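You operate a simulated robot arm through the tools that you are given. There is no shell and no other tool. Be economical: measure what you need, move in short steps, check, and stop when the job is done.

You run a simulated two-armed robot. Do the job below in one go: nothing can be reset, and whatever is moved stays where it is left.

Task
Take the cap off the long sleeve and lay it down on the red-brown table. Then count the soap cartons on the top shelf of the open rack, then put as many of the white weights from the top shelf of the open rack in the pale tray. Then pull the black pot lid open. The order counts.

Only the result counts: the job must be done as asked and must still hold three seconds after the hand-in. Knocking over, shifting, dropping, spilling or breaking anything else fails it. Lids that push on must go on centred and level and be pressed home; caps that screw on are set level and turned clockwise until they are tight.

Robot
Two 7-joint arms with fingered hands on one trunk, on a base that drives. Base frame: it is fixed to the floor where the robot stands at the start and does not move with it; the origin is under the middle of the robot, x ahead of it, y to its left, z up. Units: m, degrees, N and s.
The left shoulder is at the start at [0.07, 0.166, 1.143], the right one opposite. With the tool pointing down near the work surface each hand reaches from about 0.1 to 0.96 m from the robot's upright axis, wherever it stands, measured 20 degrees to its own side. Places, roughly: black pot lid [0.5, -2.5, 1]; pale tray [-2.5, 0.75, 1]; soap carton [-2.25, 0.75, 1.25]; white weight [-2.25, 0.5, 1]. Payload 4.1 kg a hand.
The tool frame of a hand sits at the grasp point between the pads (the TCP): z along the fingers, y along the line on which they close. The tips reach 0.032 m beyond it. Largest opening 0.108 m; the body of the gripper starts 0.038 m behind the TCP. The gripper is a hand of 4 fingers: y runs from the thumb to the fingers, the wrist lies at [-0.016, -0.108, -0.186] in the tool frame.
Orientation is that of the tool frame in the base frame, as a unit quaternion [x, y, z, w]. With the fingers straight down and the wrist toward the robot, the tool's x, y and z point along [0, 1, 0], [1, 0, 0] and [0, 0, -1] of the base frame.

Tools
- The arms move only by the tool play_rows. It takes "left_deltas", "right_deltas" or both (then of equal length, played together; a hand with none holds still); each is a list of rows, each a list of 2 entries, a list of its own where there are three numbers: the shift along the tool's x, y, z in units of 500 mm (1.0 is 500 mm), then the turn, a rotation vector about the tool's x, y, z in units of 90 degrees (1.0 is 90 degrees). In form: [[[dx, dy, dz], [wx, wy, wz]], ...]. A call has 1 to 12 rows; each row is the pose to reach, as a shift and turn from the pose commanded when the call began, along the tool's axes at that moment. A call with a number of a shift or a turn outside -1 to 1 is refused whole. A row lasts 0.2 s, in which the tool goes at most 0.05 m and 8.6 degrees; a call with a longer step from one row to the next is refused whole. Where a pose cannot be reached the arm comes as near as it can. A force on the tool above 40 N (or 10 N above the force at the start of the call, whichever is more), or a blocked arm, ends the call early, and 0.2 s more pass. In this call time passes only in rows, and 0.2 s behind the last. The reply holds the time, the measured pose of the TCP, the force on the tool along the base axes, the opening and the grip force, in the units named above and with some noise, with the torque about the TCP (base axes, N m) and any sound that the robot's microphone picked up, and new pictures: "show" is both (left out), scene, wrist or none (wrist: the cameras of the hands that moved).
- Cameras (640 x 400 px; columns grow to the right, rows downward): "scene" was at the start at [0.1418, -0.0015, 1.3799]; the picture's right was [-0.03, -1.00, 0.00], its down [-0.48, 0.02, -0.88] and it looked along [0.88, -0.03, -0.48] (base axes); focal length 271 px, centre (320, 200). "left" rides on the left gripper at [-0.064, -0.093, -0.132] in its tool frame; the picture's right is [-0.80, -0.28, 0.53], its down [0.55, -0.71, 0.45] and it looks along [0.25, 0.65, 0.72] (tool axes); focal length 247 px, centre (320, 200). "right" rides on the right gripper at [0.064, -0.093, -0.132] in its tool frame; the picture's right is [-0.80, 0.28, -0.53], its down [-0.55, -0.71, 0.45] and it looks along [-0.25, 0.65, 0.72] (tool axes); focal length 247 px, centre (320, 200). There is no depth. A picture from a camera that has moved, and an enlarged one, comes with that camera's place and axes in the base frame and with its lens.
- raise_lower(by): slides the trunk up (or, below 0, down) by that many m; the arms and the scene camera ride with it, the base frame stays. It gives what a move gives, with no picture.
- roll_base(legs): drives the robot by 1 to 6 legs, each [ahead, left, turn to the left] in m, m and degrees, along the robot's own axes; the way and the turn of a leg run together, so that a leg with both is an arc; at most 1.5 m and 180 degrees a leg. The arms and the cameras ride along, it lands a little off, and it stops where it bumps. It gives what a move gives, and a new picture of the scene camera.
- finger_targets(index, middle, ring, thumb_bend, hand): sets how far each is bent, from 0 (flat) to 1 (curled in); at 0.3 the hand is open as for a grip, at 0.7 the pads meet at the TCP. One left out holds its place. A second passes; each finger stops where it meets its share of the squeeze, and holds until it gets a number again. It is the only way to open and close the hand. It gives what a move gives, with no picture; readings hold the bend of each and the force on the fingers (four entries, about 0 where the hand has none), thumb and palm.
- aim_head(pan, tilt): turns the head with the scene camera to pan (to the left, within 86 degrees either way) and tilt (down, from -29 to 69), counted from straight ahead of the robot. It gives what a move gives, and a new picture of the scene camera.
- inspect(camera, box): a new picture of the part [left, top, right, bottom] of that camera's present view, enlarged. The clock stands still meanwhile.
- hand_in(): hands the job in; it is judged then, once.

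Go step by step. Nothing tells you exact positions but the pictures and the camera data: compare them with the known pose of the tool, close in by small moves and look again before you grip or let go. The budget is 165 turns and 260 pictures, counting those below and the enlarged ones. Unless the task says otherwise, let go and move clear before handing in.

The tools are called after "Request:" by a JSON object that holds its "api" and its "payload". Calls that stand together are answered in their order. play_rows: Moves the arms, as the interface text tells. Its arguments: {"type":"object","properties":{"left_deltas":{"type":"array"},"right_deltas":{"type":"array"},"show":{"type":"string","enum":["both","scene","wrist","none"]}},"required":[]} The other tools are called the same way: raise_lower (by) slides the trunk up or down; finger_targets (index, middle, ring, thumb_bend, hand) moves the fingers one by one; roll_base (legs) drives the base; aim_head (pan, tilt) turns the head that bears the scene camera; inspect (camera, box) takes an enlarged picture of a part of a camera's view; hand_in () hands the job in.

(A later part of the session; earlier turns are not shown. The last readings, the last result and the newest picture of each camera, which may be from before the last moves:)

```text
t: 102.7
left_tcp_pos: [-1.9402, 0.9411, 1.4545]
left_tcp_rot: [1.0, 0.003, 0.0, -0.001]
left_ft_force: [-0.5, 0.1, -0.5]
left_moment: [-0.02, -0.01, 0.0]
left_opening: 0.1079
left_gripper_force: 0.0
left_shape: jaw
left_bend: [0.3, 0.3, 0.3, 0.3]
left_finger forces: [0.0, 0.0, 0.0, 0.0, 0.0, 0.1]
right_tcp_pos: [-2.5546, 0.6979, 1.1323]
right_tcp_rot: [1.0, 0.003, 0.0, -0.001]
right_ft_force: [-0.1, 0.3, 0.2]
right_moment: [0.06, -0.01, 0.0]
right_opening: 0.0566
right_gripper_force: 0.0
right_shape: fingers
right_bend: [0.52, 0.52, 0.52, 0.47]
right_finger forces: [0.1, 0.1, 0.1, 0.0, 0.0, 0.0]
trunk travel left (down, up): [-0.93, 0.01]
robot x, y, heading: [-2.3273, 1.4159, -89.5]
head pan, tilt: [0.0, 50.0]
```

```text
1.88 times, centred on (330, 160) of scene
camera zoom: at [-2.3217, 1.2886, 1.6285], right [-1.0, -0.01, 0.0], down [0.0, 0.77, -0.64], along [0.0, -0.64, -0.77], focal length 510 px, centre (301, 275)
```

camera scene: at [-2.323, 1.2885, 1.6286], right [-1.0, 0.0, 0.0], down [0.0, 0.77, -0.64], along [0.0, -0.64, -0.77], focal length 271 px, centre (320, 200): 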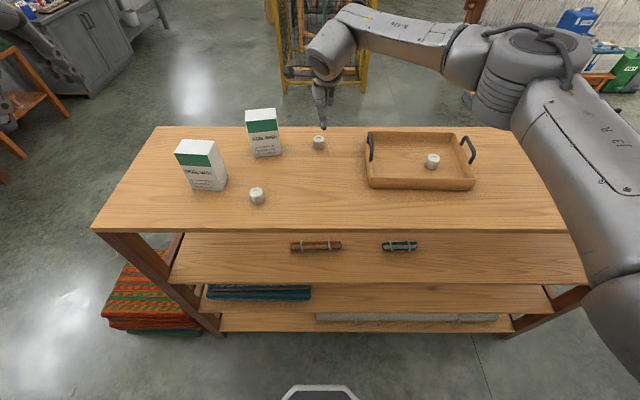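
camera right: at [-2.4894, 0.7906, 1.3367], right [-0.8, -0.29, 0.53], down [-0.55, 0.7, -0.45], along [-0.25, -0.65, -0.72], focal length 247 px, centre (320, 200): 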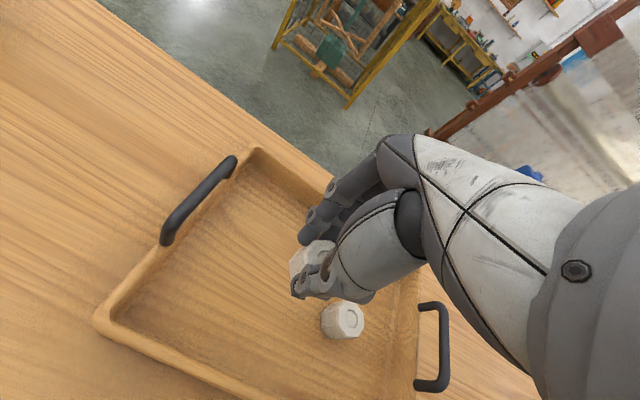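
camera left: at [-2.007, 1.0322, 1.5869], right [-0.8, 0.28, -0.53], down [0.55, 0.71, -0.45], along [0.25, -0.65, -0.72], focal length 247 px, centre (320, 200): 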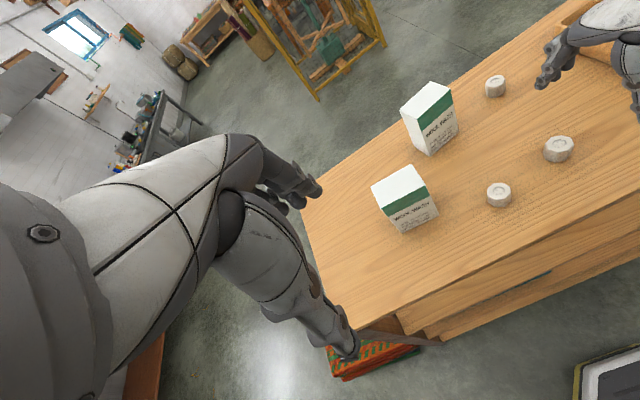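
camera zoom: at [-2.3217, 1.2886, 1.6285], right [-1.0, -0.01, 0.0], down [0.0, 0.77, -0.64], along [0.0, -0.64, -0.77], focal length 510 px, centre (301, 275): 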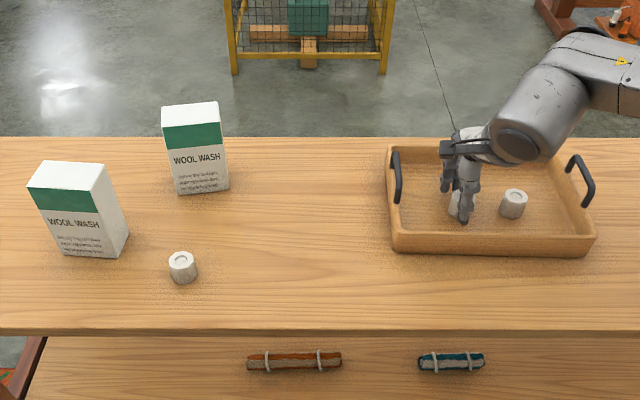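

Request:
{"api": "play_rows", "payload": {"right_deltas": [[[0, 0, -0.03], [0, 0, 0]], [[0, 0, -0.08], [0, 0, 0]], [[0, 0, -0.17], [0, 0, 0]], [[0, 0, -0.26], [0, 0, 0]], [[0, 0, -0.35], [0, 0, 0]], [[0, 0, -0.44], [0, 0, 0]], [[0, 0, -0.5], [0, 0, 0]], [[0, -0.09, -0.5], [0, 0, 0]], [[0, -0.18, -0.5], [0, 0, 0]], [[0, -0.27, -0.5], [0, 0, 0]], [[0, -0.36, -0.5], [0, 0, 0]], [[-0.05, -0.43, -0.5], [0, 0, 0]]], "show": "none"}}

Request:
{"api": "inspect", "payload": {"camera": "scene", "box": [160, 90, 500, 230]}}

```text
t: 105.3
left_tcp_pos: [-1.9437, 0.9454, 1.4578]
left_tcp_rot: [1.0, 0.003, 0.002, 0.0]
left_ft_force: [0.1, 0.6, 0.5]
left_moment: [-0.02, -0.03, 0.0]
left_opening: 0.1079
left_gripper_force: 0.0
left_shape: jaw
left_bend: [0.3, 0.3, 0.3, 0.3]
left_finger forces: [0.1, 0.0, 0.0, 0.0, 0.0, 0.0]
right_tcp_pos: [-2.585, 0.9168, 1.3832]
right_tcp_rot: [1.0, 0.003, 0.001, 0.001]
right_ft_force: [0.0, 0.9, 1.0]
right_moment: [0.0, -0.03, 0.02]
right_opening: 0.0567
right_gripper_force: 0.1
right_shape: fingers
right_bend: [0.52, 0.52, 0.52, 0.47]
right_finger forces: [0.1, 0.0, 0.0, 0.0, 0.0, 0.0]
trunk travel left (down, up): [-0.93, 0.01]
robot x, y, heading: [-2.3244, 1.4145, -89.9]
head pan, tilt: [0.0, 50.0]
```

```text
1.88 times, centred on (330, 160) of scene
camera zoom: at [-2.3241, 1.2929, 1.6289], right [-1.0, -0.01, 0.0], down [0.0, 0.76, -0.64], along [0.0, -0.64, -0.76], focal length 510 px, centre (301, 275)
```

zoom: 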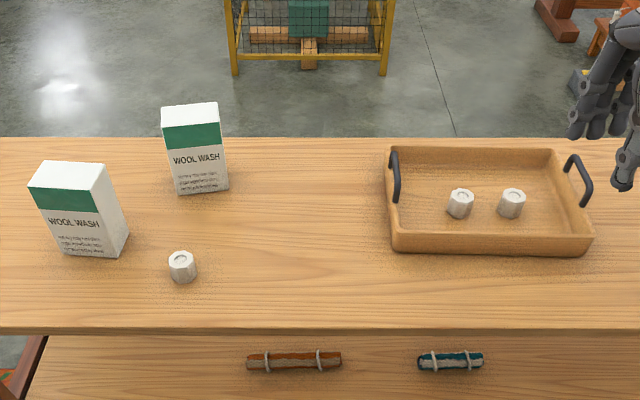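

Both weights stand in the tray (2 cartons → 2 weights). Now I drive to the pot: back off, turn, and go round.

Request:
{"api": "aim_head", "payload": {"pan": 0, "tilt": 25}}

Request:
{"api": "roll_base", "payload": {"legs": [[-0.36, 0, 0], [0, 0, 90], [1.5, 0, 0], [0.35, 0, 0], [0, 0, -90]]}}

```text
t: 106.2
left_tcp_pos: [-1.9404, 0.9401, 1.4546]
left_tcp_rot: [1.0, 0.002, 0.001, 0.0]
left_ft_force: [0.5, 0.6, -0.5]
left_moment: [0.03, -0.03, 0.0]
left_opening: 0.1078
left_gripper_force: 0.1
left_shape: jaw
left_bend: [0.3, 0.3, 0.3, 0.3]
left_finger forces: [0.0, 0.0, 0.1, 0.0, 0.1, 0.0]
right_tcp_pos: [-2.5826, 0.9125, 1.3825]
right_tcp_rot: [1.0, 0.003, 0.0, -0.001]
right_ft_force: [0.2, -0.4, -0.9]
right_moment: [0.05, 0.03, -0.03]
right_opening: 0.0566
right_gripper_force: 0.1
right_shape: fingers
right_bend: [0.52, 0.52, 0.52, 0.47]
right_finger forces: [0.1, 0.1, 0.0, 0.1, 0.0, 0.0]
trunk travel left (down, up): [-0.93, 0.01]
robot x, y, heading: [-2.3216, 1.4146, -89.5]
head pan, tilt: [0.0, 25.0]
camera scene: at [-2.3211, 1.2733, 1.6659], right [-1.0, -0.01, 0.0], down [0.0, 0.42, -0.91], along [0.0, -0.91, -0.42], focal length 271 px, centre (320, 200)
```

scene: 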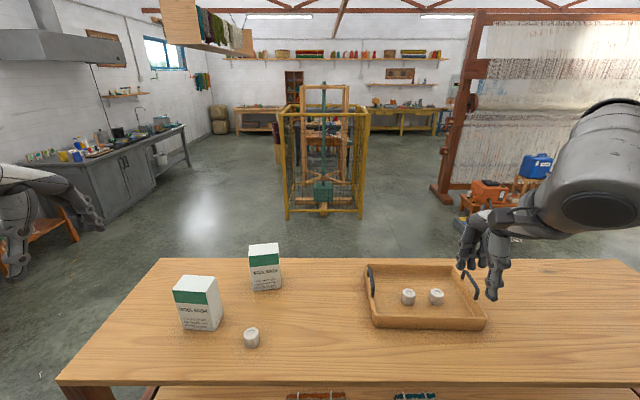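

```text
t: 125.0
left_tcp_pos: [-0.1053, 1.2521, 1.4549]
left_tcp_rot: [1.0, -0.007, 0.0, -0.001]
left_ft_force: [0.6, 0.8, 0.2]
left_moment: [0.0, -0.05, 0.02]
left_opening: 0.1078
left_gripper_force: 0.1
left_shape: jaw
left_bend: [0.3, 0.3, 0.3, 0.3]
left_finger forces: [0.0, 0.0, 0.0, 0.0, 0.0, 0.0]
right_tcp_pos: [-0.7472, 1.2355, 1.3825]
right_tcp_rot: [1.0, -0.008, 0.001, 0.0]
right_ft_force: [-0.5, 0.3, -0.5]
right_moment: [0.0, 0.01, -0.01]
right_opening: 0.0567
right_gripper_force: 0.0
right_shape: fingers
right_bend: [0.52, 0.52, 0.52, 0.47]
right_finger forces: [0.1, 0.1, 0.1, 0.1, 0.1, 0.0]
trunk travel left (down, up): [-0.93, 0.01]
robot x, y, heading: [-0.4799, 1.7323, -90.8]
head pan, tilt: [0.0, 25.0]
camera scene: at [-0.4797, 1.5917, 1.6661], right [-1.0, 0.01, 0.0], down [0.01, 0.42, -0.91], along [-0.01, -0.91, -0.42], focal length 271 px, centre (320, 200)
```

scene: 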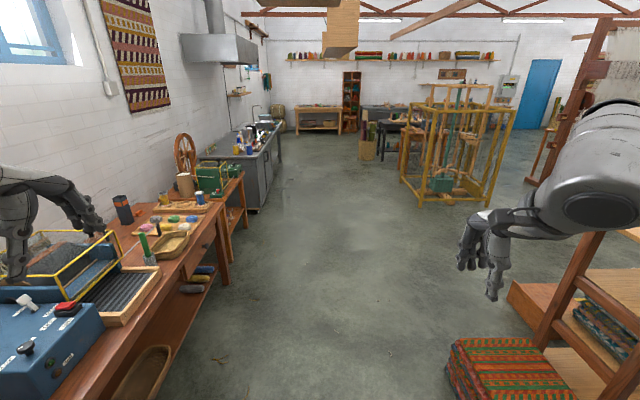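

Clear lane ahead; driving along it toward the pot counter.

Request:
{"api": "roll_base", "payload": {"legs": [[1.5, -0.08, 0], [1.5, 0, 0]]}}

Request:
{"api": "aim_head", "payload": {"pan": 35, "tilt": 25}}

```text
refused: leg 1 is longer than a leg can be; nothing moved
```

```text
t: 126.0
left_tcp_pos: [-0.1048, 1.2511, 1.4545]
left_tcp_rot: [1.0, -0.007, 0.001, -0.002]
left_ft_force: [0.6, 0.4, 0.8]
left_moment: [0.0, -0.02, -0.03]
left_opening: 0.1079
left_gripper_force: 0.1
left_shape: jaw
left_bend: [0.3, 0.3, 0.3, 0.3]
left_finger forces: [0.0, 0.0, 0.0, 0.0, 0.1, 0.0]
right_tcp_pos: [-0.7483, 1.2366, 1.3831]
right_tcp_rot: [1.0, -0.007, 0.0, 0.0]
right_ft_force: [0.7, 0.8, 0.9]
right_moment: [0.01, 0.0, -0.02]
right_opening: 0.0568
right_gripper_force: 0.2
right_shape: fingers
right_bend: [0.52, 0.52, 0.52, 0.47]
right_finger forces: [0.1, 0.1, 0.0, 0.0, 0.1, 0.0]
trunk travel left (down, up): [-0.93, 0.01]
robot x, y, heading: [-0.4748, 1.7339, -90.6]
head pan, tilt: [35.0, 25.0]
camera scene: at [-0.4271, 1.6076, 1.6661], right [-0.83, -0.56, 0.0], down [-0.24, 0.35, -0.91], along [0.51, -0.75, -0.42], focal length 271 px, centre (320, 200)
```

scene: 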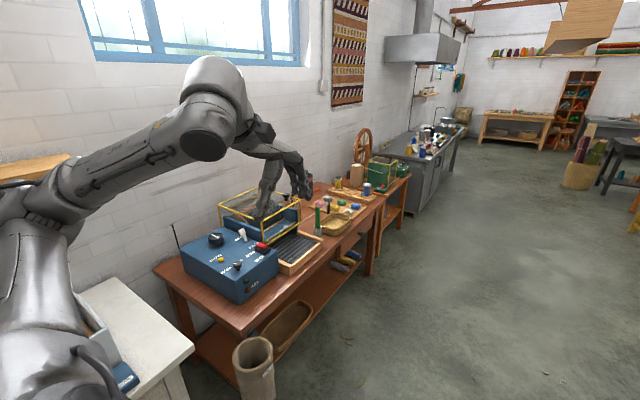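

Request:
{"api": "roll_base", "payload": {"legs": [[0, -0.1, 0.6], [1.5, 0, 0], [1.5, 0, 0]]}}

Request:
{"api": "inspect", "payload": {"camera": "scene", "box": [80, 60, 480, 310]}}

```text
t: 141.2
left_tcp_pos: [-0.2253, -1.7517, 1.4557]
left_tcp_rot: [1.0, -0.009, 0.0, -0.001]
left_ft_force: [-0.5, -0.2, 0.5]
left_moment: [-0.02, 0.02, 0.04]
left_opening: 0.108
left_gripper_force: 0.1
left_shape: jaw
left_bend: [0.3, 0.3, 0.3, 0.3]
left_finger forces: [0.0, 0.1, 0.0, 0.0, 0.0, 0.0]
right_tcp_pos: [-0.8679, -1.7653, 1.3831]
right_tcp_rot: [1.0, -0.009, 0.0, 0.0]
right_ft_force: [-0.7, -0.3, 0.3]
right_moment: [-0.01, 0.02, 0.0]
right_opening: 0.0566
right_gripper_force: 0.0
right_shape: fingers
right_bend: [0.52, 0.52, 0.52, 0.47]
right_finger forces: [0.0, 0.1, 0.1, 0.0, 0.1, 0.1]
trunk travel left (down, up): [-0.93, 0.01]
robot x, y, heading: [-0.5952, -1.2689, -91.2]
head pan, tilt: [35.0, 25.0]
camera scene: at [-0.5454, -1.3938, 1.6662], right [-0.83, -0.56, 0.0], down [-0.24, 0.35, -0.91], along [0.51, -0.75, -0.42], focal length 271 px, centre (320, 200)
```

scene: 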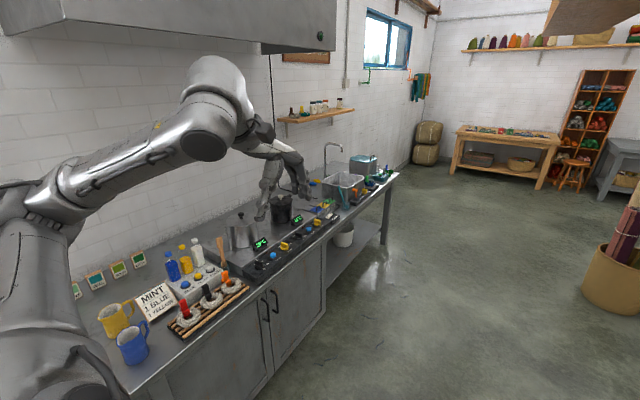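

```text
1.60 times, centred on (280, 185) of scene
camera zoom: at [-0.5454, -1.3938, 1.6662], right [-0.83, -0.56, 0.0], down [-0.24, 0.35, -0.91], along [0.51, -0.75, -0.42], focal length 434 px, centre (384, 224)
```

zoom: 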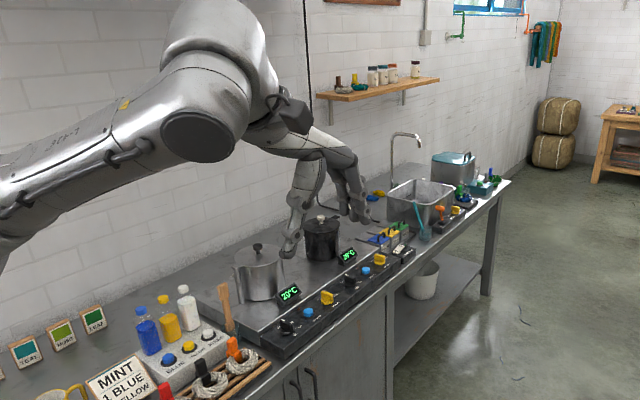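

The black pot with lid is on the counter at about [0.42, −2.41]. I drive alongside, turn to face it and lower the trunk somewhat.

Request:
{"api": "roll_base", "payload": {"legs": [[1.15, 0, 0], [0, 0, 91.2]]}}

Request:
{"api": "raise_lower", "payload": {"by": -0.18}}

Request:
{"api": "aim_head", "payload": {"pan": 0, "tilt": 30}}

```text
t: 151.1
left_tcp_pos: [-0.151, -2.0567, 1.4556]
left_tcp_rot: [0.706, 0.708, -0.001, 0.0]
left_ft_force: [-0.7, 0.1, 0.3]
left_moment: [-0.01, -0.01, 0.0]
left_opening: 0.1079
left_gripper_force: 0.0
left_shape: jaw
left_bend: [0.3, 0.3, 0.3, 0.3]
left_finger forces: [0.1, 0.1, 0.0, 0.1, 0.1, 0.1]
right_tcp_pos: [-0.1267, -2.6991, 1.3819]
right_tcp_rot: [0.707, 0.708, 0.0, 0.0]
right_ft_force: [0.0, 0.2, 0.4]
right_moment: [-0.01, 0.02, 0.01]
right_opening: 0.0568
right_gripper_force: 0.0
right_shape: fingers
right_bend: [0.52, 0.52, 0.52, 0.47]
right_finger forces: [0.0, 0.0, 0.0, 0.0, 0.0, 0.0]
trunk travel left (down, up): [-0.93, 0.01]
robot x, y, heading: [-0.6257, -2.438, 0.3]
head pan, tilt: [35.0, 25.0]
camera scene: at [-0.5006, -2.3833, 1.6661], right [0.58, -0.82, 0.0], down [-0.35, -0.24, -0.91], along [0.74, 0.52, -0.42], focal length 271 px, centre (320, 200)
```

scene: 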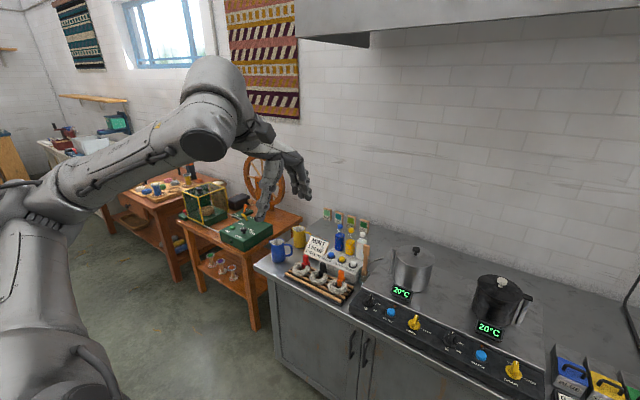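

```text
t: 153.1
left_tcp_pos: [-0.1525, -2.0569, 1.2756]
left_tcp_rot: [0.706, 0.709, -0.001, -0.001]
left_ft_force: [-0.5, -0.4, 0.2]
left_moment: [-0.01, 0.02, 0.01]
left_opening: 0.108
left_gripper_force: 0.1
left_shape: jaw
left_bend: [0.3, 0.3, 0.3, 0.3]
left_finger forces: [0.0, 0.1, 0.0, 0.0, 0.0, 0.0]
right_tcp_pos: [-0.127, -2.6977, 1.2037]
right_tcp_rot: [0.706, 0.708, 0.0, 0.0]
right_ft_force: [0.1, -0.1, 0.3]
right_moment: [-0.04, -0.04, 0.03]
right_opening: 0.0568
right_gripper_force: 0.0
right_shape: fingers
right_bend: [0.52, 0.52, 0.52, 0.47]
right_finger forces: [0.0, 0.1, 0.0, 0.0, 0.0, 0.1]
trunk travel left (down, up): [-0.75, 0.19]
robot x, y, heading: [-0.63, -2.4377, 0.1]
head pan, tilt: [35.0, 25.0]
```

```text
t: 154.1
left_tcp_pos: [-0.1511, -2.0559, 1.2746]
left_tcp_rot: [0.706, 0.708, -0.001, -0.001]
left_ft_force: [0.2, 0.0, -0.5]
left_moment: [-0.02, 0.03, 0.0]
left_opening: 0.1079
left_gripper_force: 0.1
left_shape: jaw
left_bend: [0.3, 0.3, 0.3, 0.3]
left_finger forces: [0.0, 0.0, 0.0, 0.0, 0.0, 0.0]
right_tcp_pos: [-0.1259, -2.6976, 1.2031]
right_tcp_rot: [0.706, 0.709, 0.001, 0.0]
right_ft_force: [0.1, -0.7, 0.0]
right_moment: [-0.01, 0.01, 0.0]
right_opening: 0.0566
right_gripper_force: 0.1
right_shape: fingers
right_bend: [0.52, 0.52, 0.52, 0.47]
right_finger forces: [0.0, 0.0, 0.0, 0.1, 0.0, 0.0]
trunk travel left (down, up): [-0.75, 0.19]
robot x, y, heading: [-0.6258, -2.435, 0.2]
head pan, tilt: [0.0, 30.0]
camera scene: at [-0.4855, -2.4356, 1.4781], right [0.0, -1.0, 0.0], down [-0.5, 0.0, -0.87], along [0.87, 0.0, -0.5], focal length 271 px, centre (320, 200)
```

scene: 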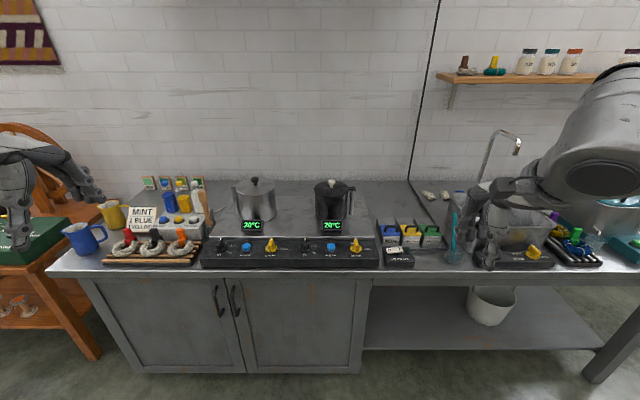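

I'm facing the counter with the black lidded pot straight ahead. Zooming in to understand the lid.

Request:
{"api": "inspect", "payload": {"camera": "scene", "box": [290, 165, 380, 235]}}

Request:
{"api": "inspect", "payload": {"camera": "scene", "box": [190, 160, 400, 280]}}

```text
5.71 times, centred on (335, 200) of scene
camera zoom: at [-0.4855, -2.4356, 1.4781], right [0.0, -1.0, 0.0], down [-0.5, 0.0, -0.87], along [0.87, 0.0, -0.5], focal length 1548 px, centre (234, 200)
```

zoom: 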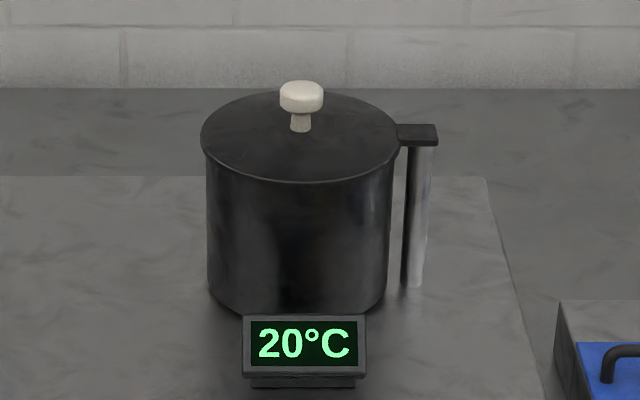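

```text
3.05 times, centred on (295, 220) of scene
camera zoom: at [-0.4855, -2.4356, 1.4781], right [0.0, -1.0, 0.0], down [-0.5, 0.0, -0.87], along [0.87, 0.0, -0.5], focal length 826 px, centre (396, 139)
```

zoom: 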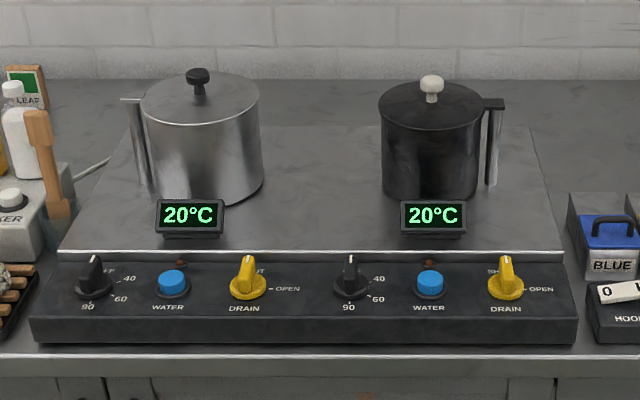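

The black lid (radius ≈0.07 m, z≈0.98) has a white knob at ≈[0.466, −2.477, 1.01] and a bracket to a post on its right side (hinge). I move closer and look with the wrist camera.

Request:
{"api": "roll_base", "payload": {"legs": [[0.42, 0, 0]]}}

Request:
{"api": "inspect", "payload": {"camera": "right", "box": [0, 0, 640, 400]}}

Request:
{"api": "inspect", "payload": {"camera": "left", "box": [0, 0, 640, 400]}}

Request:
{"api": "inspect", "payload": {"camera": "scene", "box": [280, 180, 420, 290]}}

```text
t: 156.6
left_tcp_pos: [0.2621, -2.0546, 1.2747]
left_tcp_rot: [0.706, 0.708, -0.001, -0.001]
left_ft_force: [0.3, -0.6, 0.6]
left_moment: [-0.01, -0.03, 0.0]
left_opening: 0.1077
left_gripper_force: 0.0
left_shape: jaw
left_bend: [0.3, 0.3, 0.3, 0.3]
left_finger forces: [0.0, 0.0, 0.0, 0.1, 0.0, 0.0]
right_tcp_pos: [0.2904, -2.6958, 1.2022]
right_tcp_rot: [0.705, 0.709, 0.0, 0.0]
right_ft_force: [0.0, -0.2, 0.0]
right_moment: [0.02, 0.05, -0.01]
right_opening: 0.0567
right_gripper_force: 0.1
right_shape: fingers
right_bend: [0.52, 0.52, 0.52, 0.47]
right_finger forces: [0.1, 0.0, 0.1, 0.0, 0.1, 0.0]
trunk travel left (down, up): [-0.75, 0.19]
robot x, y, heading: [-0.2119, -2.4338, 0.3]
head pan, tilt: [0.0, 30.0]
camera scene: at [-0.0705, -2.4335, 1.4782], right [0.01, -1.0, 0.0], down [-0.5, 0.0, -0.87], along [0.87, 0.01, -0.5], focal length 271 px, centre (320, 200)
```

scene: 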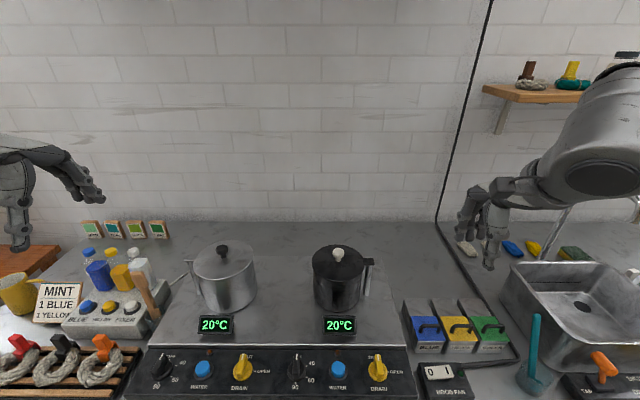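

```text
1.00 times, centred on (320, 200) of right (not enlarged: the box is as wide or as high as the picture)
camera zoom: at [0.1969, -2.6302, 1.3351], right [0.29, -0.8, 0.53], down [-0.7, -0.55, -0.45], along [0.65, -0.25, -0.72], focal length 247 px, centre (320, 200)
```

zoom: 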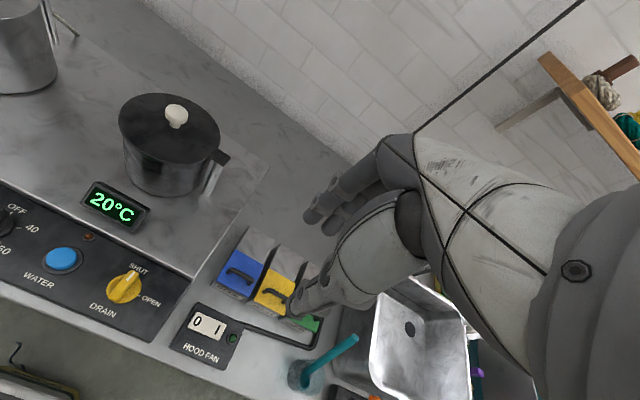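

```text
1.00 times, centred on (320, 200) of left (not enlarged: the box is as wide or as high as the picture)
camera zoom: at [0.1682, -2.1181, 1.4074], right [-0.28, -0.8, -0.53], down [-0.71, 0.55, -0.45], along [0.65, 0.25, -0.72], focal length 247 px, centre (320, 200)
```

zoom: 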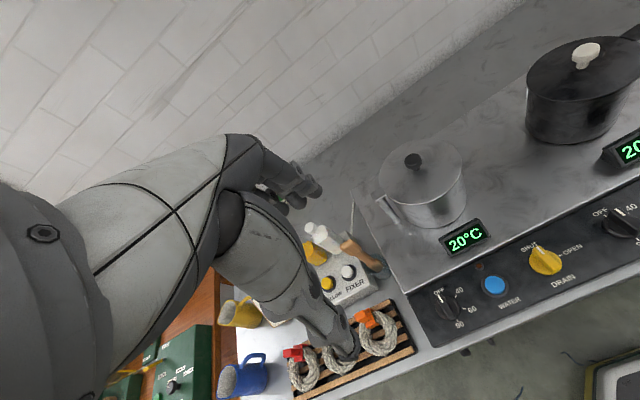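

```text
3.64 times, centred on (350, 235) of scene
camera zoom: at [-0.0705, -2.4335, 1.4782], right [0.01, -1.0, 0.0], down [-0.5, 0.0, -0.87], along [0.87, 0.01, -0.5], focal length 985 px, centre (211, 73)
```

zoom: 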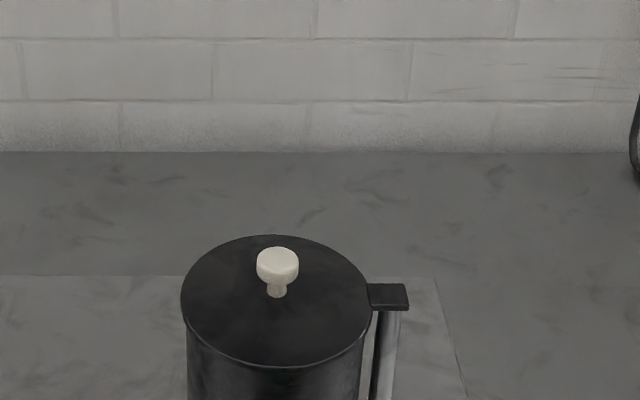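

Request:
{"api": "inspect", "payload": {"camera": "right", "box": [100, 70, 260, 220]}}

Request:
{"api": "inspect", "payload": {"camera": "left", "box": [360, 120, 490, 240]}}

Request:
{"api": "inspect", "payload": {"camera": "scene", "box": [300, 235, 390, 320]}}

```text
2.67 times, centred on (180, 145) of right
camera zoom: at [0.1969, -2.6302, 1.3351], right [0.29, -0.8, 0.53], down [-0.7, -0.55, -0.45], along [0.65, -0.25, -0.72], focal length 659 px, centre (693, 347)
```

zoom: 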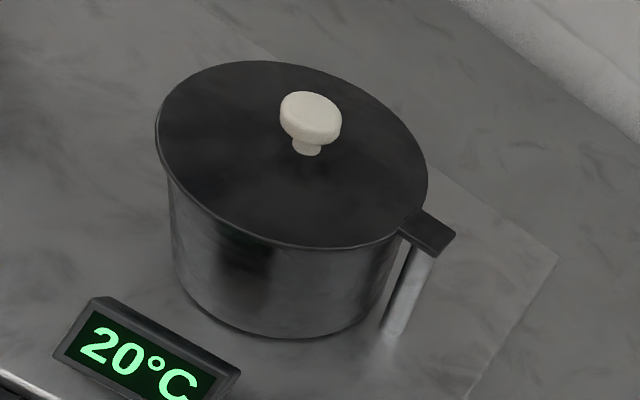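

```text
3.33 times, centred on (425, 180) of left
camera zoom: at [0.1682, -2.1181, 1.4074], right [-0.28, -0.8, -0.53], down [-0.71, 0.55, -0.45], along [0.65, 0.25, -0.72], focal length 823 px, centre (-30, 267)
```

zoom: 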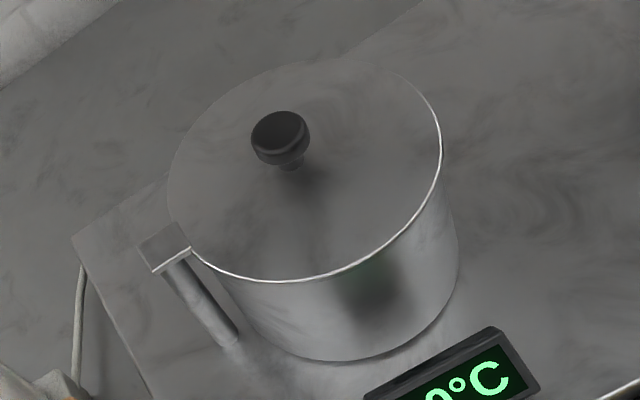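

```text
4.71 times, centred on (345, 278) of scene
camera zoom: at [-0.0705, -2.4335, 1.4782], right [0.01, -1.0, 0.0], down [-0.5, 0.0, -0.87], along [0.87, 0.01, -0.5], focal length 1275 px, centre (202, -165)
```

zoom: 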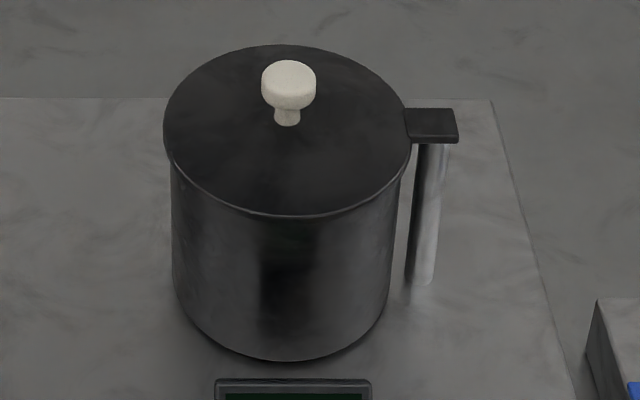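

The lid is a flat disc with a tab on a free-standing post: it swivels horizontally about the post at ≈[0.46, −2.56]. I bring the open right hand above the knob.

Request:
{"api": "finger_targets", "payload": {"hand": "right", "index": 0.4, "middle": 0.4, "ring": 0.4, "thumb_bend": 0.4}}

Request:
{"api": "play_rows", "payload": {"right_deltas": [[[0.072, 0.058, 0], [0, 0, 0]], [[0.145, 0.117, 0], [0, 0, 0]], [[0.218, 0.176, 0], [0, 0, 0]], [[0.29, 0.234, 0], [0, 0, 0]], [[0.363, 0.293, 0], [0, 0, 0]], [[0.436, 0.352, 0], [0, 0, 0]], [[0.436, 0.352, 0.08], [0, 0, 0]], [[0.436, 0.352, 0.17], [0, 0, 0]]], "show": "both"}}

Request:
{"api": "inspect", "payload": {"camera": "right", "box": [180, 180, 400, 380]}}

```text
t: 157.6
left_tcp_pos: [0.2619, -2.0526, 1.2753]
left_tcp_rot: [0.706, 0.709, -0.001, -0.001]
left_ft_force: [-0.6, 0.2, -0.4]
left_moment: [0.0, 0.01, -0.02]
left_opening: 0.108
left_gripper_force: 0.0
left_shape: jaw
left_bend: [0.3, 0.3, 0.3, 0.3]
left_finger forces: [0.0, 0.0, 0.0, 0.0, 0.0, 0.0]
right_tcp_pos: [0.2902, -2.6941, 1.2022]
right_tcp_rot: [0.706, 0.709, 0.0, 0.001]
right_ft_force: [0.4, -0.5, -0.2]
right_moment: [0.0, 0.01, -0.02]
right_opening: 0.082
right_gripper_force: 0.0
right_shape: fingers
right_bend: [0.4, 0.4, 0.4, 0.4]
right_finger forces: [0.1, 0.0, 0.0, 0.0, 0.1, 0.0]
trunk travel left (down, up): [-0.75, 0.19]
robot x, y, heading: [-0.2128, -2.4341, 0.4]
head pan, tilt: [0.0, 30.0]
```

```text
t: 159.4
left_tcp_pos: [0.2635, -2.0533, 1.2746]
left_tcp_rot: [0.706, 0.709, 0.0, 0.0]
left_ft_force: [1.1, 0.3, -0.7]
left_moment: [0.01, 0.0, 0.02]
left_opening: 0.1078
left_gripper_force: 0.0
left_shape: jaw
left_bend: [0.3, 0.3, 0.3, 0.3]
left_finger forces: [0.0, 0.0, 0.1, 0.0, 0.1, 0.1]
right_tcp_pos: [0.4677, -2.4777, 1.1163]
right_tcp_rot: [0.705, 0.709, -0.001, -0.001]
right_ft_force: [-0.1, 0.5, 0.7]
right_moment: [-0.01, 0.0, 0.0]
right_opening: 0.0822
right_gripper_force: 0.0
right_shape: fingers
right_bend: [0.4, 0.4, 0.4, 0.4]
right_finger forces: [0.0, 0.0, 0.0, 0.0, 0.0, 0.0]
trunk travel left (down, up): [-0.75, 0.19]
robot x, y, heading: [-0.2138, -2.4386, 0.1]
head pan, tilt: [0.0, 30.0]
camera scene: at [-0.0686, -2.4339, 1.4781], right [0.01, -1.0, 0.0], down [-0.5, 0.0, -0.87], along [0.87, 0.01, -0.5], focal length 271 px, centre (320, 200)
camera right: at [0.3748, -2.4118, 1.248], right [0.29, -0.8, 0.53], down [-0.7, -0.55, -0.45], along [0.65, -0.24, -0.72], focal length 247 px, centre (320, 200)
```

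scene: 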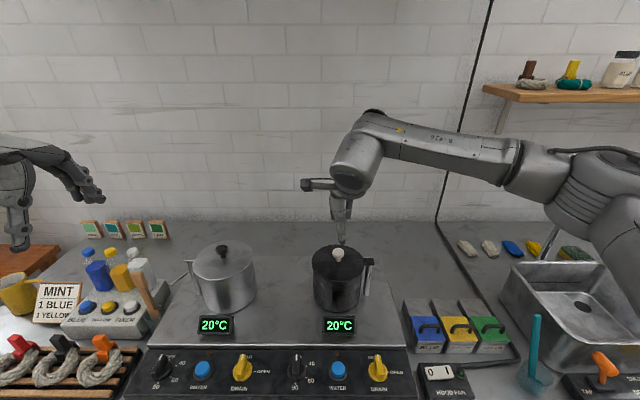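
right: 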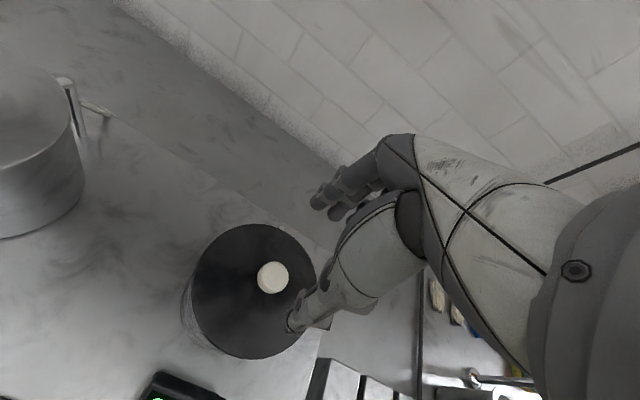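

```text
2.00 times, centred on (290, 280) of right
camera zoom: at [0.3748, -2.4118, 1.248], right [0.29, -0.8, 0.53], down [-0.7, -0.55, -0.45], along [0.65, -0.24, -0.72], focal length 494 px, centre (380, 40)
```

zoom: 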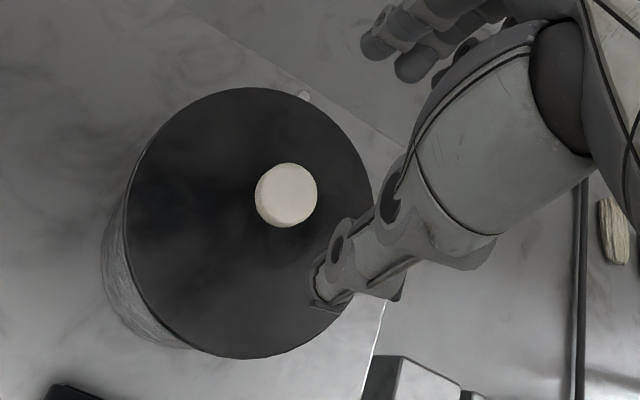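

Knob centre ≈[0.466, −2.474]. Lower around the knob, fingertips just above the lid.

Request:
{"api": "play_rows", "payload": {"right_deltas": [[[0.01, -0.002, 0.08], [0, 0, 0]], [[0.01, -0.002, 0.15], [0, 0, 0]], [[0.01, -0.002, 0.182], [0, 0, 0]]], "show": "none"}}

Request:
{"api": "inspect", "payload": {"camera": "right", "box": [180, 180, 400, 380]}}

Request:
{"api": "inspect", "payload": {"camera": "scene", "box": [290, 190, 400, 290]}}

Request:
{"api": "inspect", "payload": {"camera": "left", "box": [500, 0, 640, 100]}}

```text
t: 160.2
left_tcp_pos: [0.2624, -2.0532, 1.2765]
left_tcp_rot: [0.705, 0.709, -0.001, -0.001]
left_ft_force: [-0.8, 1.1, 0.7]
left_moment: [0.03, 0.03, -0.01]
left_opening: 0.1079
left_gripper_force: 0.0
left_shape: jaw
left_bend: [0.3, 0.3, 0.3, 0.3]
left_finger forces: [0.1, 0.1, 0.1, 0.1, 0.1, 0.1]
right_tcp_pos: [0.4645, -2.4702, 1.0254]
right_tcp_rot: [0.704, 0.71, 0.0, -0.001]
right_ft_force: [0.2, 0.2, -0.4]
right_moment: [-0.04, 0.01, 0.02]
right_opening: 0.082
right_gripper_force: 0.0
right_shape: fingers
right_bend: [0.4, 0.4, 0.4, 0.4]
right_finger forces: [0.1, 0.0, 0.1, 0.0, 0.1, 0.1]
trunk travel left (down, up): [-0.75, 0.19]
robot x, y, heading: [-0.2123, -2.4396, -0.0]
head pan, tilt: [0.0, 30.0]
```

```text
2.00 times, centred on (290, 280) of right
camera zoom: at [0.3712, -2.405, 1.1578], right [0.29, -0.8, 0.53], down [-0.7, -0.55, -0.45], along [0.65, -0.24, -0.72], focal length 494 px, centre (380, 40)
```

zoom: 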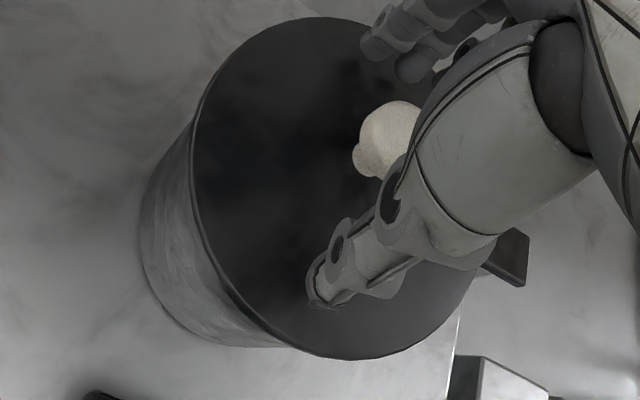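

```text
4.00 times, centred on (345, 240) of scene
camera zoom: at [-0.0701, -2.4331, 1.4782], right [0.01, -1.0, 0.0], down [-0.5, 0.0, -0.87], along [0.87, 0.01, -0.5], focal length 1084 px, centre (220, 40)
```

zoom: 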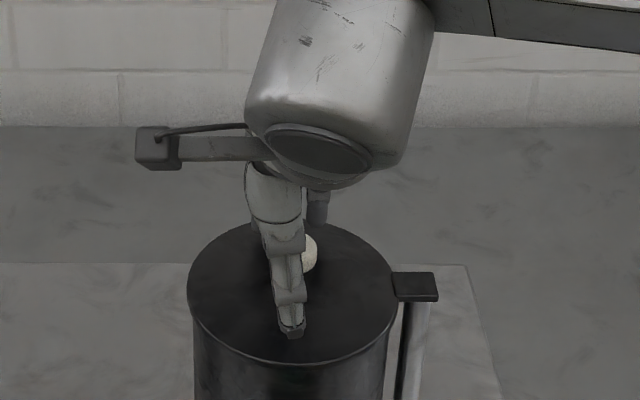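

```text
4.00 times, centred on (570, 50) of left
camera zoom: at [0.1685, -2.1178, 1.4073], right [-0.28, -0.8, -0.53], down [-0.71, 0.54, -0.45], along [0.65, 0.25, -0.72], focal length 988 px, centre (-680, 800)
```

zoom: 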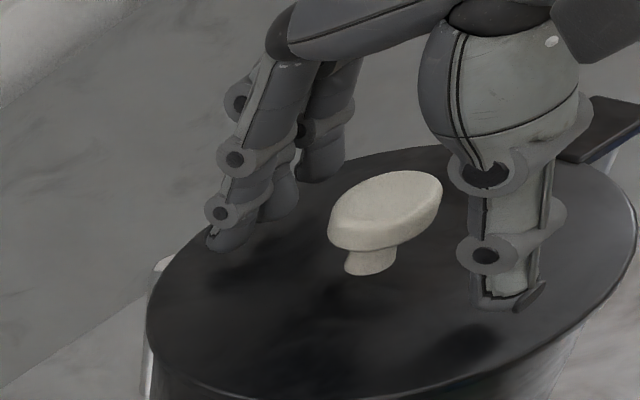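

Fingers and thumb straddle the knob. Adjust −3 mm in y and close.

Request:
{"api": "play_rows", "payload": {"right_deltas": [[[-0.007, 0.003, 0.004], [0, 0, 0]]], "show": "none"}}

Request:
{"api": "finger_targets", "payload": {"hand": "right", "index": 0.72, "middle": 0.72, "ring": 0.72, "thumb_bend": 0.72}}

Request:
{"api": "inspect", "payload": {"camera": "left", "box": [500, 0, 640, 100]}}

```text
t: 160.6
left_tcp_pos: [0.2621, -2.0535, 1.2752]
left_tcp_rot: [0.705, 0.709, -0.001, -0.001]
left_ft_force: [-0.5, -0.1, 0.0]
left_moment: [0.02, -0.02, 0.03]
left_opening: 0.1079
left_gripper_force: 0.1
left_shape: jaw
left_bend: [0.3, 0.3, 0.3, 0.3]
left_finger forces: [0.0, 0.0, 0.0, 0.1, 0.0, 0.1]
right_tcp_pos: [0.4662, -2.4736, 1.0237]
right_tcp_rot: [0.705, 0.709, 0.0, 0.0]
right_ft_force: [0.6, -0.6, 1.2]
right_moment: [0.01, -0.01, -0.03]
right_opening: 0.0821
right_gripper_force: 0.0
right_shape: fingers
right_bend: [0.4, 0.4, 0.4, 0.4]
right_finger forces: [0.1, 0.0, 0.0, 0.0, 0.0, 0.0]
trunk travel left (down, up): [-0.75, 0.19]
robot x, y, heading: [-0.2082, -2.4364, 0.3]
head pan, tilt: [0.0, 30.0]
```

```text
t: 161.6
left_tcp_pos: [0.2632, -2.0538, 1.2743]
left_tcp_rot: [0.705, 0.709, -0.002, -0.001]
left_ft_force: [-0.3, -0.4, -0.2]
left_moment: [0.0, 0.0, 0.01]
left_opening: 0.1081
left_gripper_force: 0.1
left_shape: jaw
left_bend: [0.3, 0.3, 0.3, 0.3]
left_finger forces: [0.0, 0.0, 0.0, 0.1, 0.1, 0.1]
right_tcp_pos: [0.4654, -2.4738, 1.0233]
right_tcp_rot: [0.705, 0.709, 0.0, -0.001]
right_ft_force: [2.0, 1.7, -7.3]
right_moment: [0.02, 0.06, 0.06]
right_opening: 0.0137
right_gripper_force: 11.2
right_shape: fingers
right_bend: [0.71, 0.65, 0.72, 0.65]
right_finger forces: [6.1, 7.2, 0.1, 0.0, 8.6, 0.0]
trunk travel left (down, up): [-0.75, 0.19]
robot x, y, heading: [-0.2108, -2.4366, 0.5]
head pan, tilt: [0.0, 30.0]
```

```text
4.00 times, centred on (570, 50) of left
camera zoom: at [0.1702, -2.1178, 1.4067], right [-0.28, -0.8, -0.53], down [-0.71, 0.54, -0.45], along [0.65, 0.25, -0.72], focal length 988 px, centre (-680, 800)
```

zoom: 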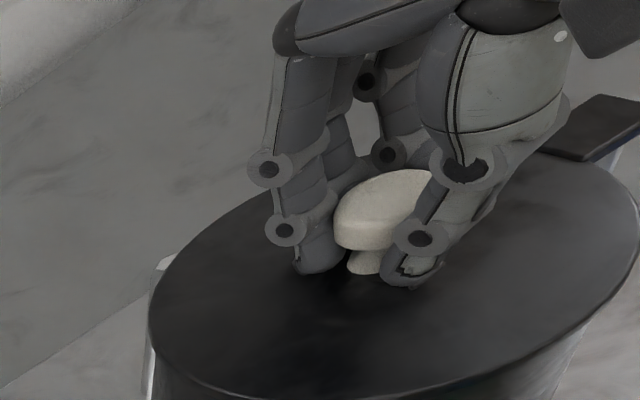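

Knob gripped. Test: swivel 8° counter-clockwise about the post and read the force.

Request:
{"api": "play_rows", "payload": {"right_deltas": [[[-0.0004, -0.012, 0.002], [0, 0, -0.045]], [[-0.0016, -0.0237, 0.002], [0, 0, -0.089]]], "show": "none"}}

Request:
{"api": "inspect", "payload": {"camera": "scene", "box": [290, 220, 400, 320]}}

Request:
{"api": "inspect", "payload": {"camera": "left", "box": [480, 0, 640, 150]}}

```text
t: 162.2
left_tcp_pos: [0.2651, -2.0533, 1.2738]
left_tcp_rot: [0.705, 0.71, -0.002, -0.002]
left_ft_force: [0.1, -0.3, 0.4]
left_moment: [-0.01, 0.01, 0.0]
left_opening: 0.1077
left_gripper_force: 0.0
left_shape: jaw
left_bend: [0.3, 0.3, 0.3, 0.3]
left_finger forces: [0.1, 0.0, 0.1, 0.0, 0.0, 0.0]
right_tcp_pos: [0.4584, -2.4756, 1.0213]
right_tcp_rot: [0.654, 0.757, 0.0, 0.0]
right_ft_force: [20.9, 2.0, 2.9]
right_moment: [-0.05, -0.61, -0.01]
right_opening: 0.011
right_gripper_force: 13.9
right_shape: fingers
right_bend: [0.71, 0.61, 0.72, 0.69]
right_finger forces: [8.1, 15.2, 0.0, 0.1, 4.0, 0.1]
trunk travel left (down, up): [-0.75, 0.19]
robot x, y, heading: [-0.2096, -2.4335, 0.3]
head pan, tilt: [0.0, 30.0]
```

```text
4.00 times, centred on (345, 270) of scene
camera zoom: at [-0.0651, -2.4328, 1.4778], right [0.01, -1.0, 0.0], down [-0.5, 0.0, -0.86], along [0.86, 0.01, -0.5], focal length 1084 px, centre (220, -80)
```

zoom: 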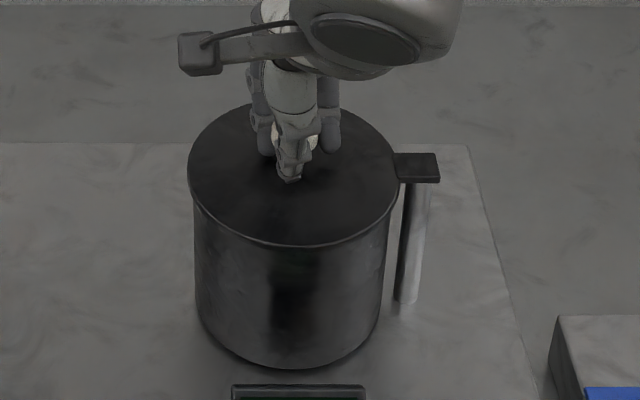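

```text
2.67 times, centred on (560, 75) of left
camera zoom: at [0.1732, -2.1175, 1.406], right [-0.28, -0.8, -0.53], down [-0.71, 0.54, -0.44], along [0.64, 0.25, -0.72], focal length 659 px, centre (-320, 533)
```

zoom: 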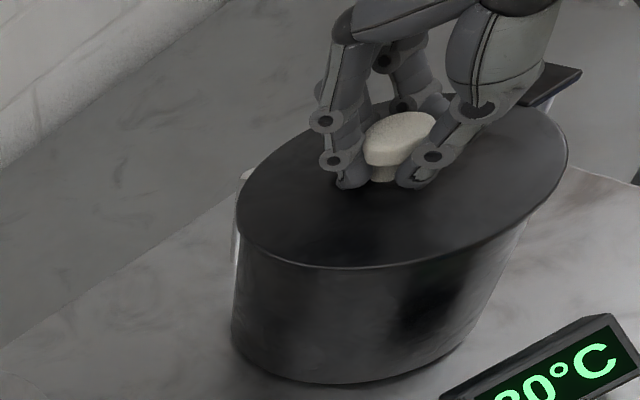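

21 N resistance and no swivel, so it's not a vertical pivot. I return and test an upward pull (horizontal hinge at the tab).

Request:
{"api": "play_rows", "payload": {"right_deltas": [[[0.0008, 0.012, 0], [0, 0, 0.045]], [[0.0016, 0.0237, 0], [0, 0, 0.089]]], "show": "none"}}

Request:
{"api": "inspect", "payload": {"camera": "left", "box": [480, 0, 640, 150]}}

```text
t: 162.8
left_tcp_pos: [0.2624, -2.0525, 1.2741]
left_tcp_rot: [0.705, 0.709, -0.001, -0.001]
left_ft_force: [1.2, 0.9, -0.6]
left_moment: [0.02, 0.02, 0.03]
left_opening: 0.108
left_gripper_force: 0.1
left_shape: jaw
left_bend: [0.3, 0.3, 0.3, 0.3]
left_finger forces: [0.0, 0.0, 0.1, 0.0, 0.0, 0.0]
right_tcp_pos: [0.4655, -2.4732, 1.0223]
right_tcp_rot: [0.705, 0.709, -0.002, 0.0]
right_ft_force: [0.9, 2.1, -2.8]
right_moment: [-0.05, -0.05, 0.09]
right_opening: 0.0099
right_gripper_force: 13.5
right_shape: fingers
right_bend: [0.71, 0.64, 0.72, 0.67]
right_finger forces: [8.9, 9.6, 1.5, 0.1, 6.3, 0.0]
trunk travel left (down, up): [-0.75, 0.19]
robot x, y, heading: [-0.2147, -2.4359, 0.4]
head pan, tilt: [0.0, 30.0]
```

```text
2.67 times, centred on (560, 75) of left
camera zoom: at [0.169, -2.1175, 1.4068], right [-0.28, -0.8, -0.53], down [-0.71, 0.54, -0.45], along [0.65, 0.25, -0.72], focal length 659 px, centre (-320, 533)
```

zoom: 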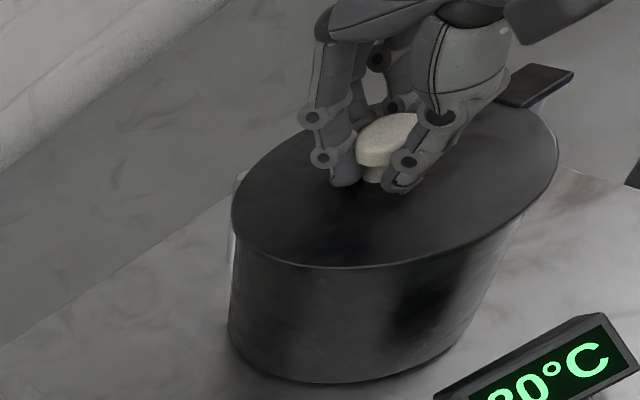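

Request:
{"api": "play_rows", "payload": {"right_deltas": [[[0, 0, -0.006], [0, 0, 0]], [[0, 0, -0.012], [0, 0, 0]], [[0, 0, -0.018], [0, 0, 0]], [[0, 0, -0.024], [0, 0, 0]]], "show": "none"}}

Request:
{"api": "inspect", "payload": {"camera": "left", "box": [480, 0, 640, 150]}}

Request:
{"api": "inspect", "payload": {"camera": "scene", "box": [290, 220, 400, 320]}}

```text
t: 163.7
left_tcp_pos: [0.2641, -2.0515, 1.2738]
left_tcp_rot: [0.704, 0.711, -0.002, -0.001]
left_ft_force: [-0.4, 0.3, 0.1]
left_moment: [0.01, -0.02, 0.02]
left_opening: 0.1081
left_gripper_force: 0.2
left_shape: jaw
left_bend: [0.3, 0.3, 0.3, 0.3]
left_finger forces: [0.0, 0.0, 0.2, 0.0, 0.1, 0.1]
right_tcp_pos: [0.465, -2.473, 1.0255]
right_tcp_rot: [0.704, 0.71, -0.007, -0.003]
right_ft_force: [0.5, 5.1, -29.5]
right_moment: [0.18, 0.22, 0.13]
right_opening: 0.0129
right_gripper_force: 17.0
right_shape: fingers
right_bend: [0.71, 0.65, 0.72, 0.66]
right_finger forces: [11.9, 14.3, 0.7, 0.0, 7.1, 0.0]
trunk travel left (down, up): [-0.75, 0.19]
robot x, y, heading: [-0.2096, -2.4331, 0.5]
head pan, tilt: [0.0, 30.0]
stopped in row 4 (right hand): the force on the tool passed its limit at 42 N (the readings are from after the stop); the commanded pose is now the measured one
```

```text
2.67 times, centred on (560, 75) of left
camera zoom: at [0.171, -2.1167, 1.4063], right [-0.28, -0.8, -0.53], down [-0.71, 0.54, -0.45], along [0.65, 0.25, -0.72], focal length 659 px, centre (-320, 533)
```

zoom: 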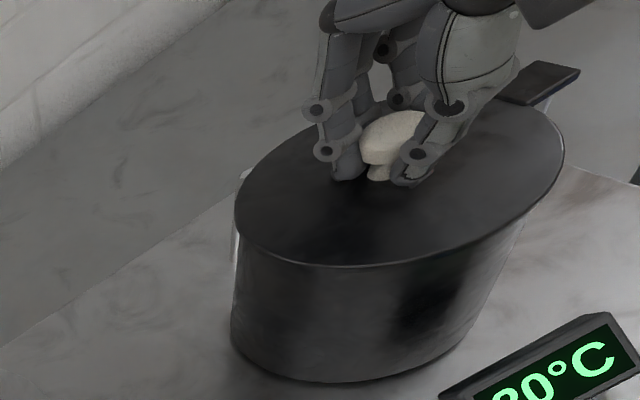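

```text
4.00 times, centred on (345, 270) of scene
camera zoom: at [-0.0671, -2.4321, 1.4779], right [0.01, -1.0, 0.0], down [-0.5, 0.0, -0.86], along [0.86, 0.01, -0.5], focal length 1084 px, centre (220, -80)
```

zoom: 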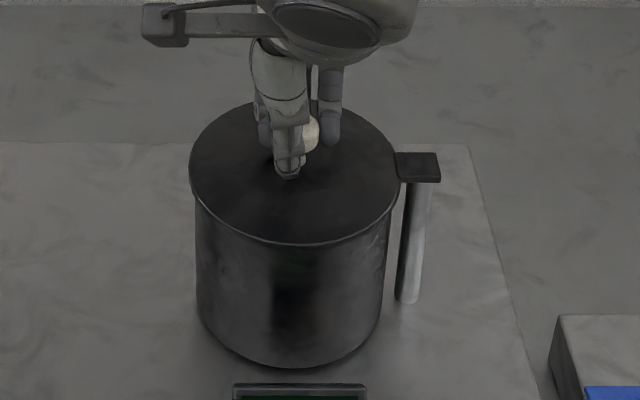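

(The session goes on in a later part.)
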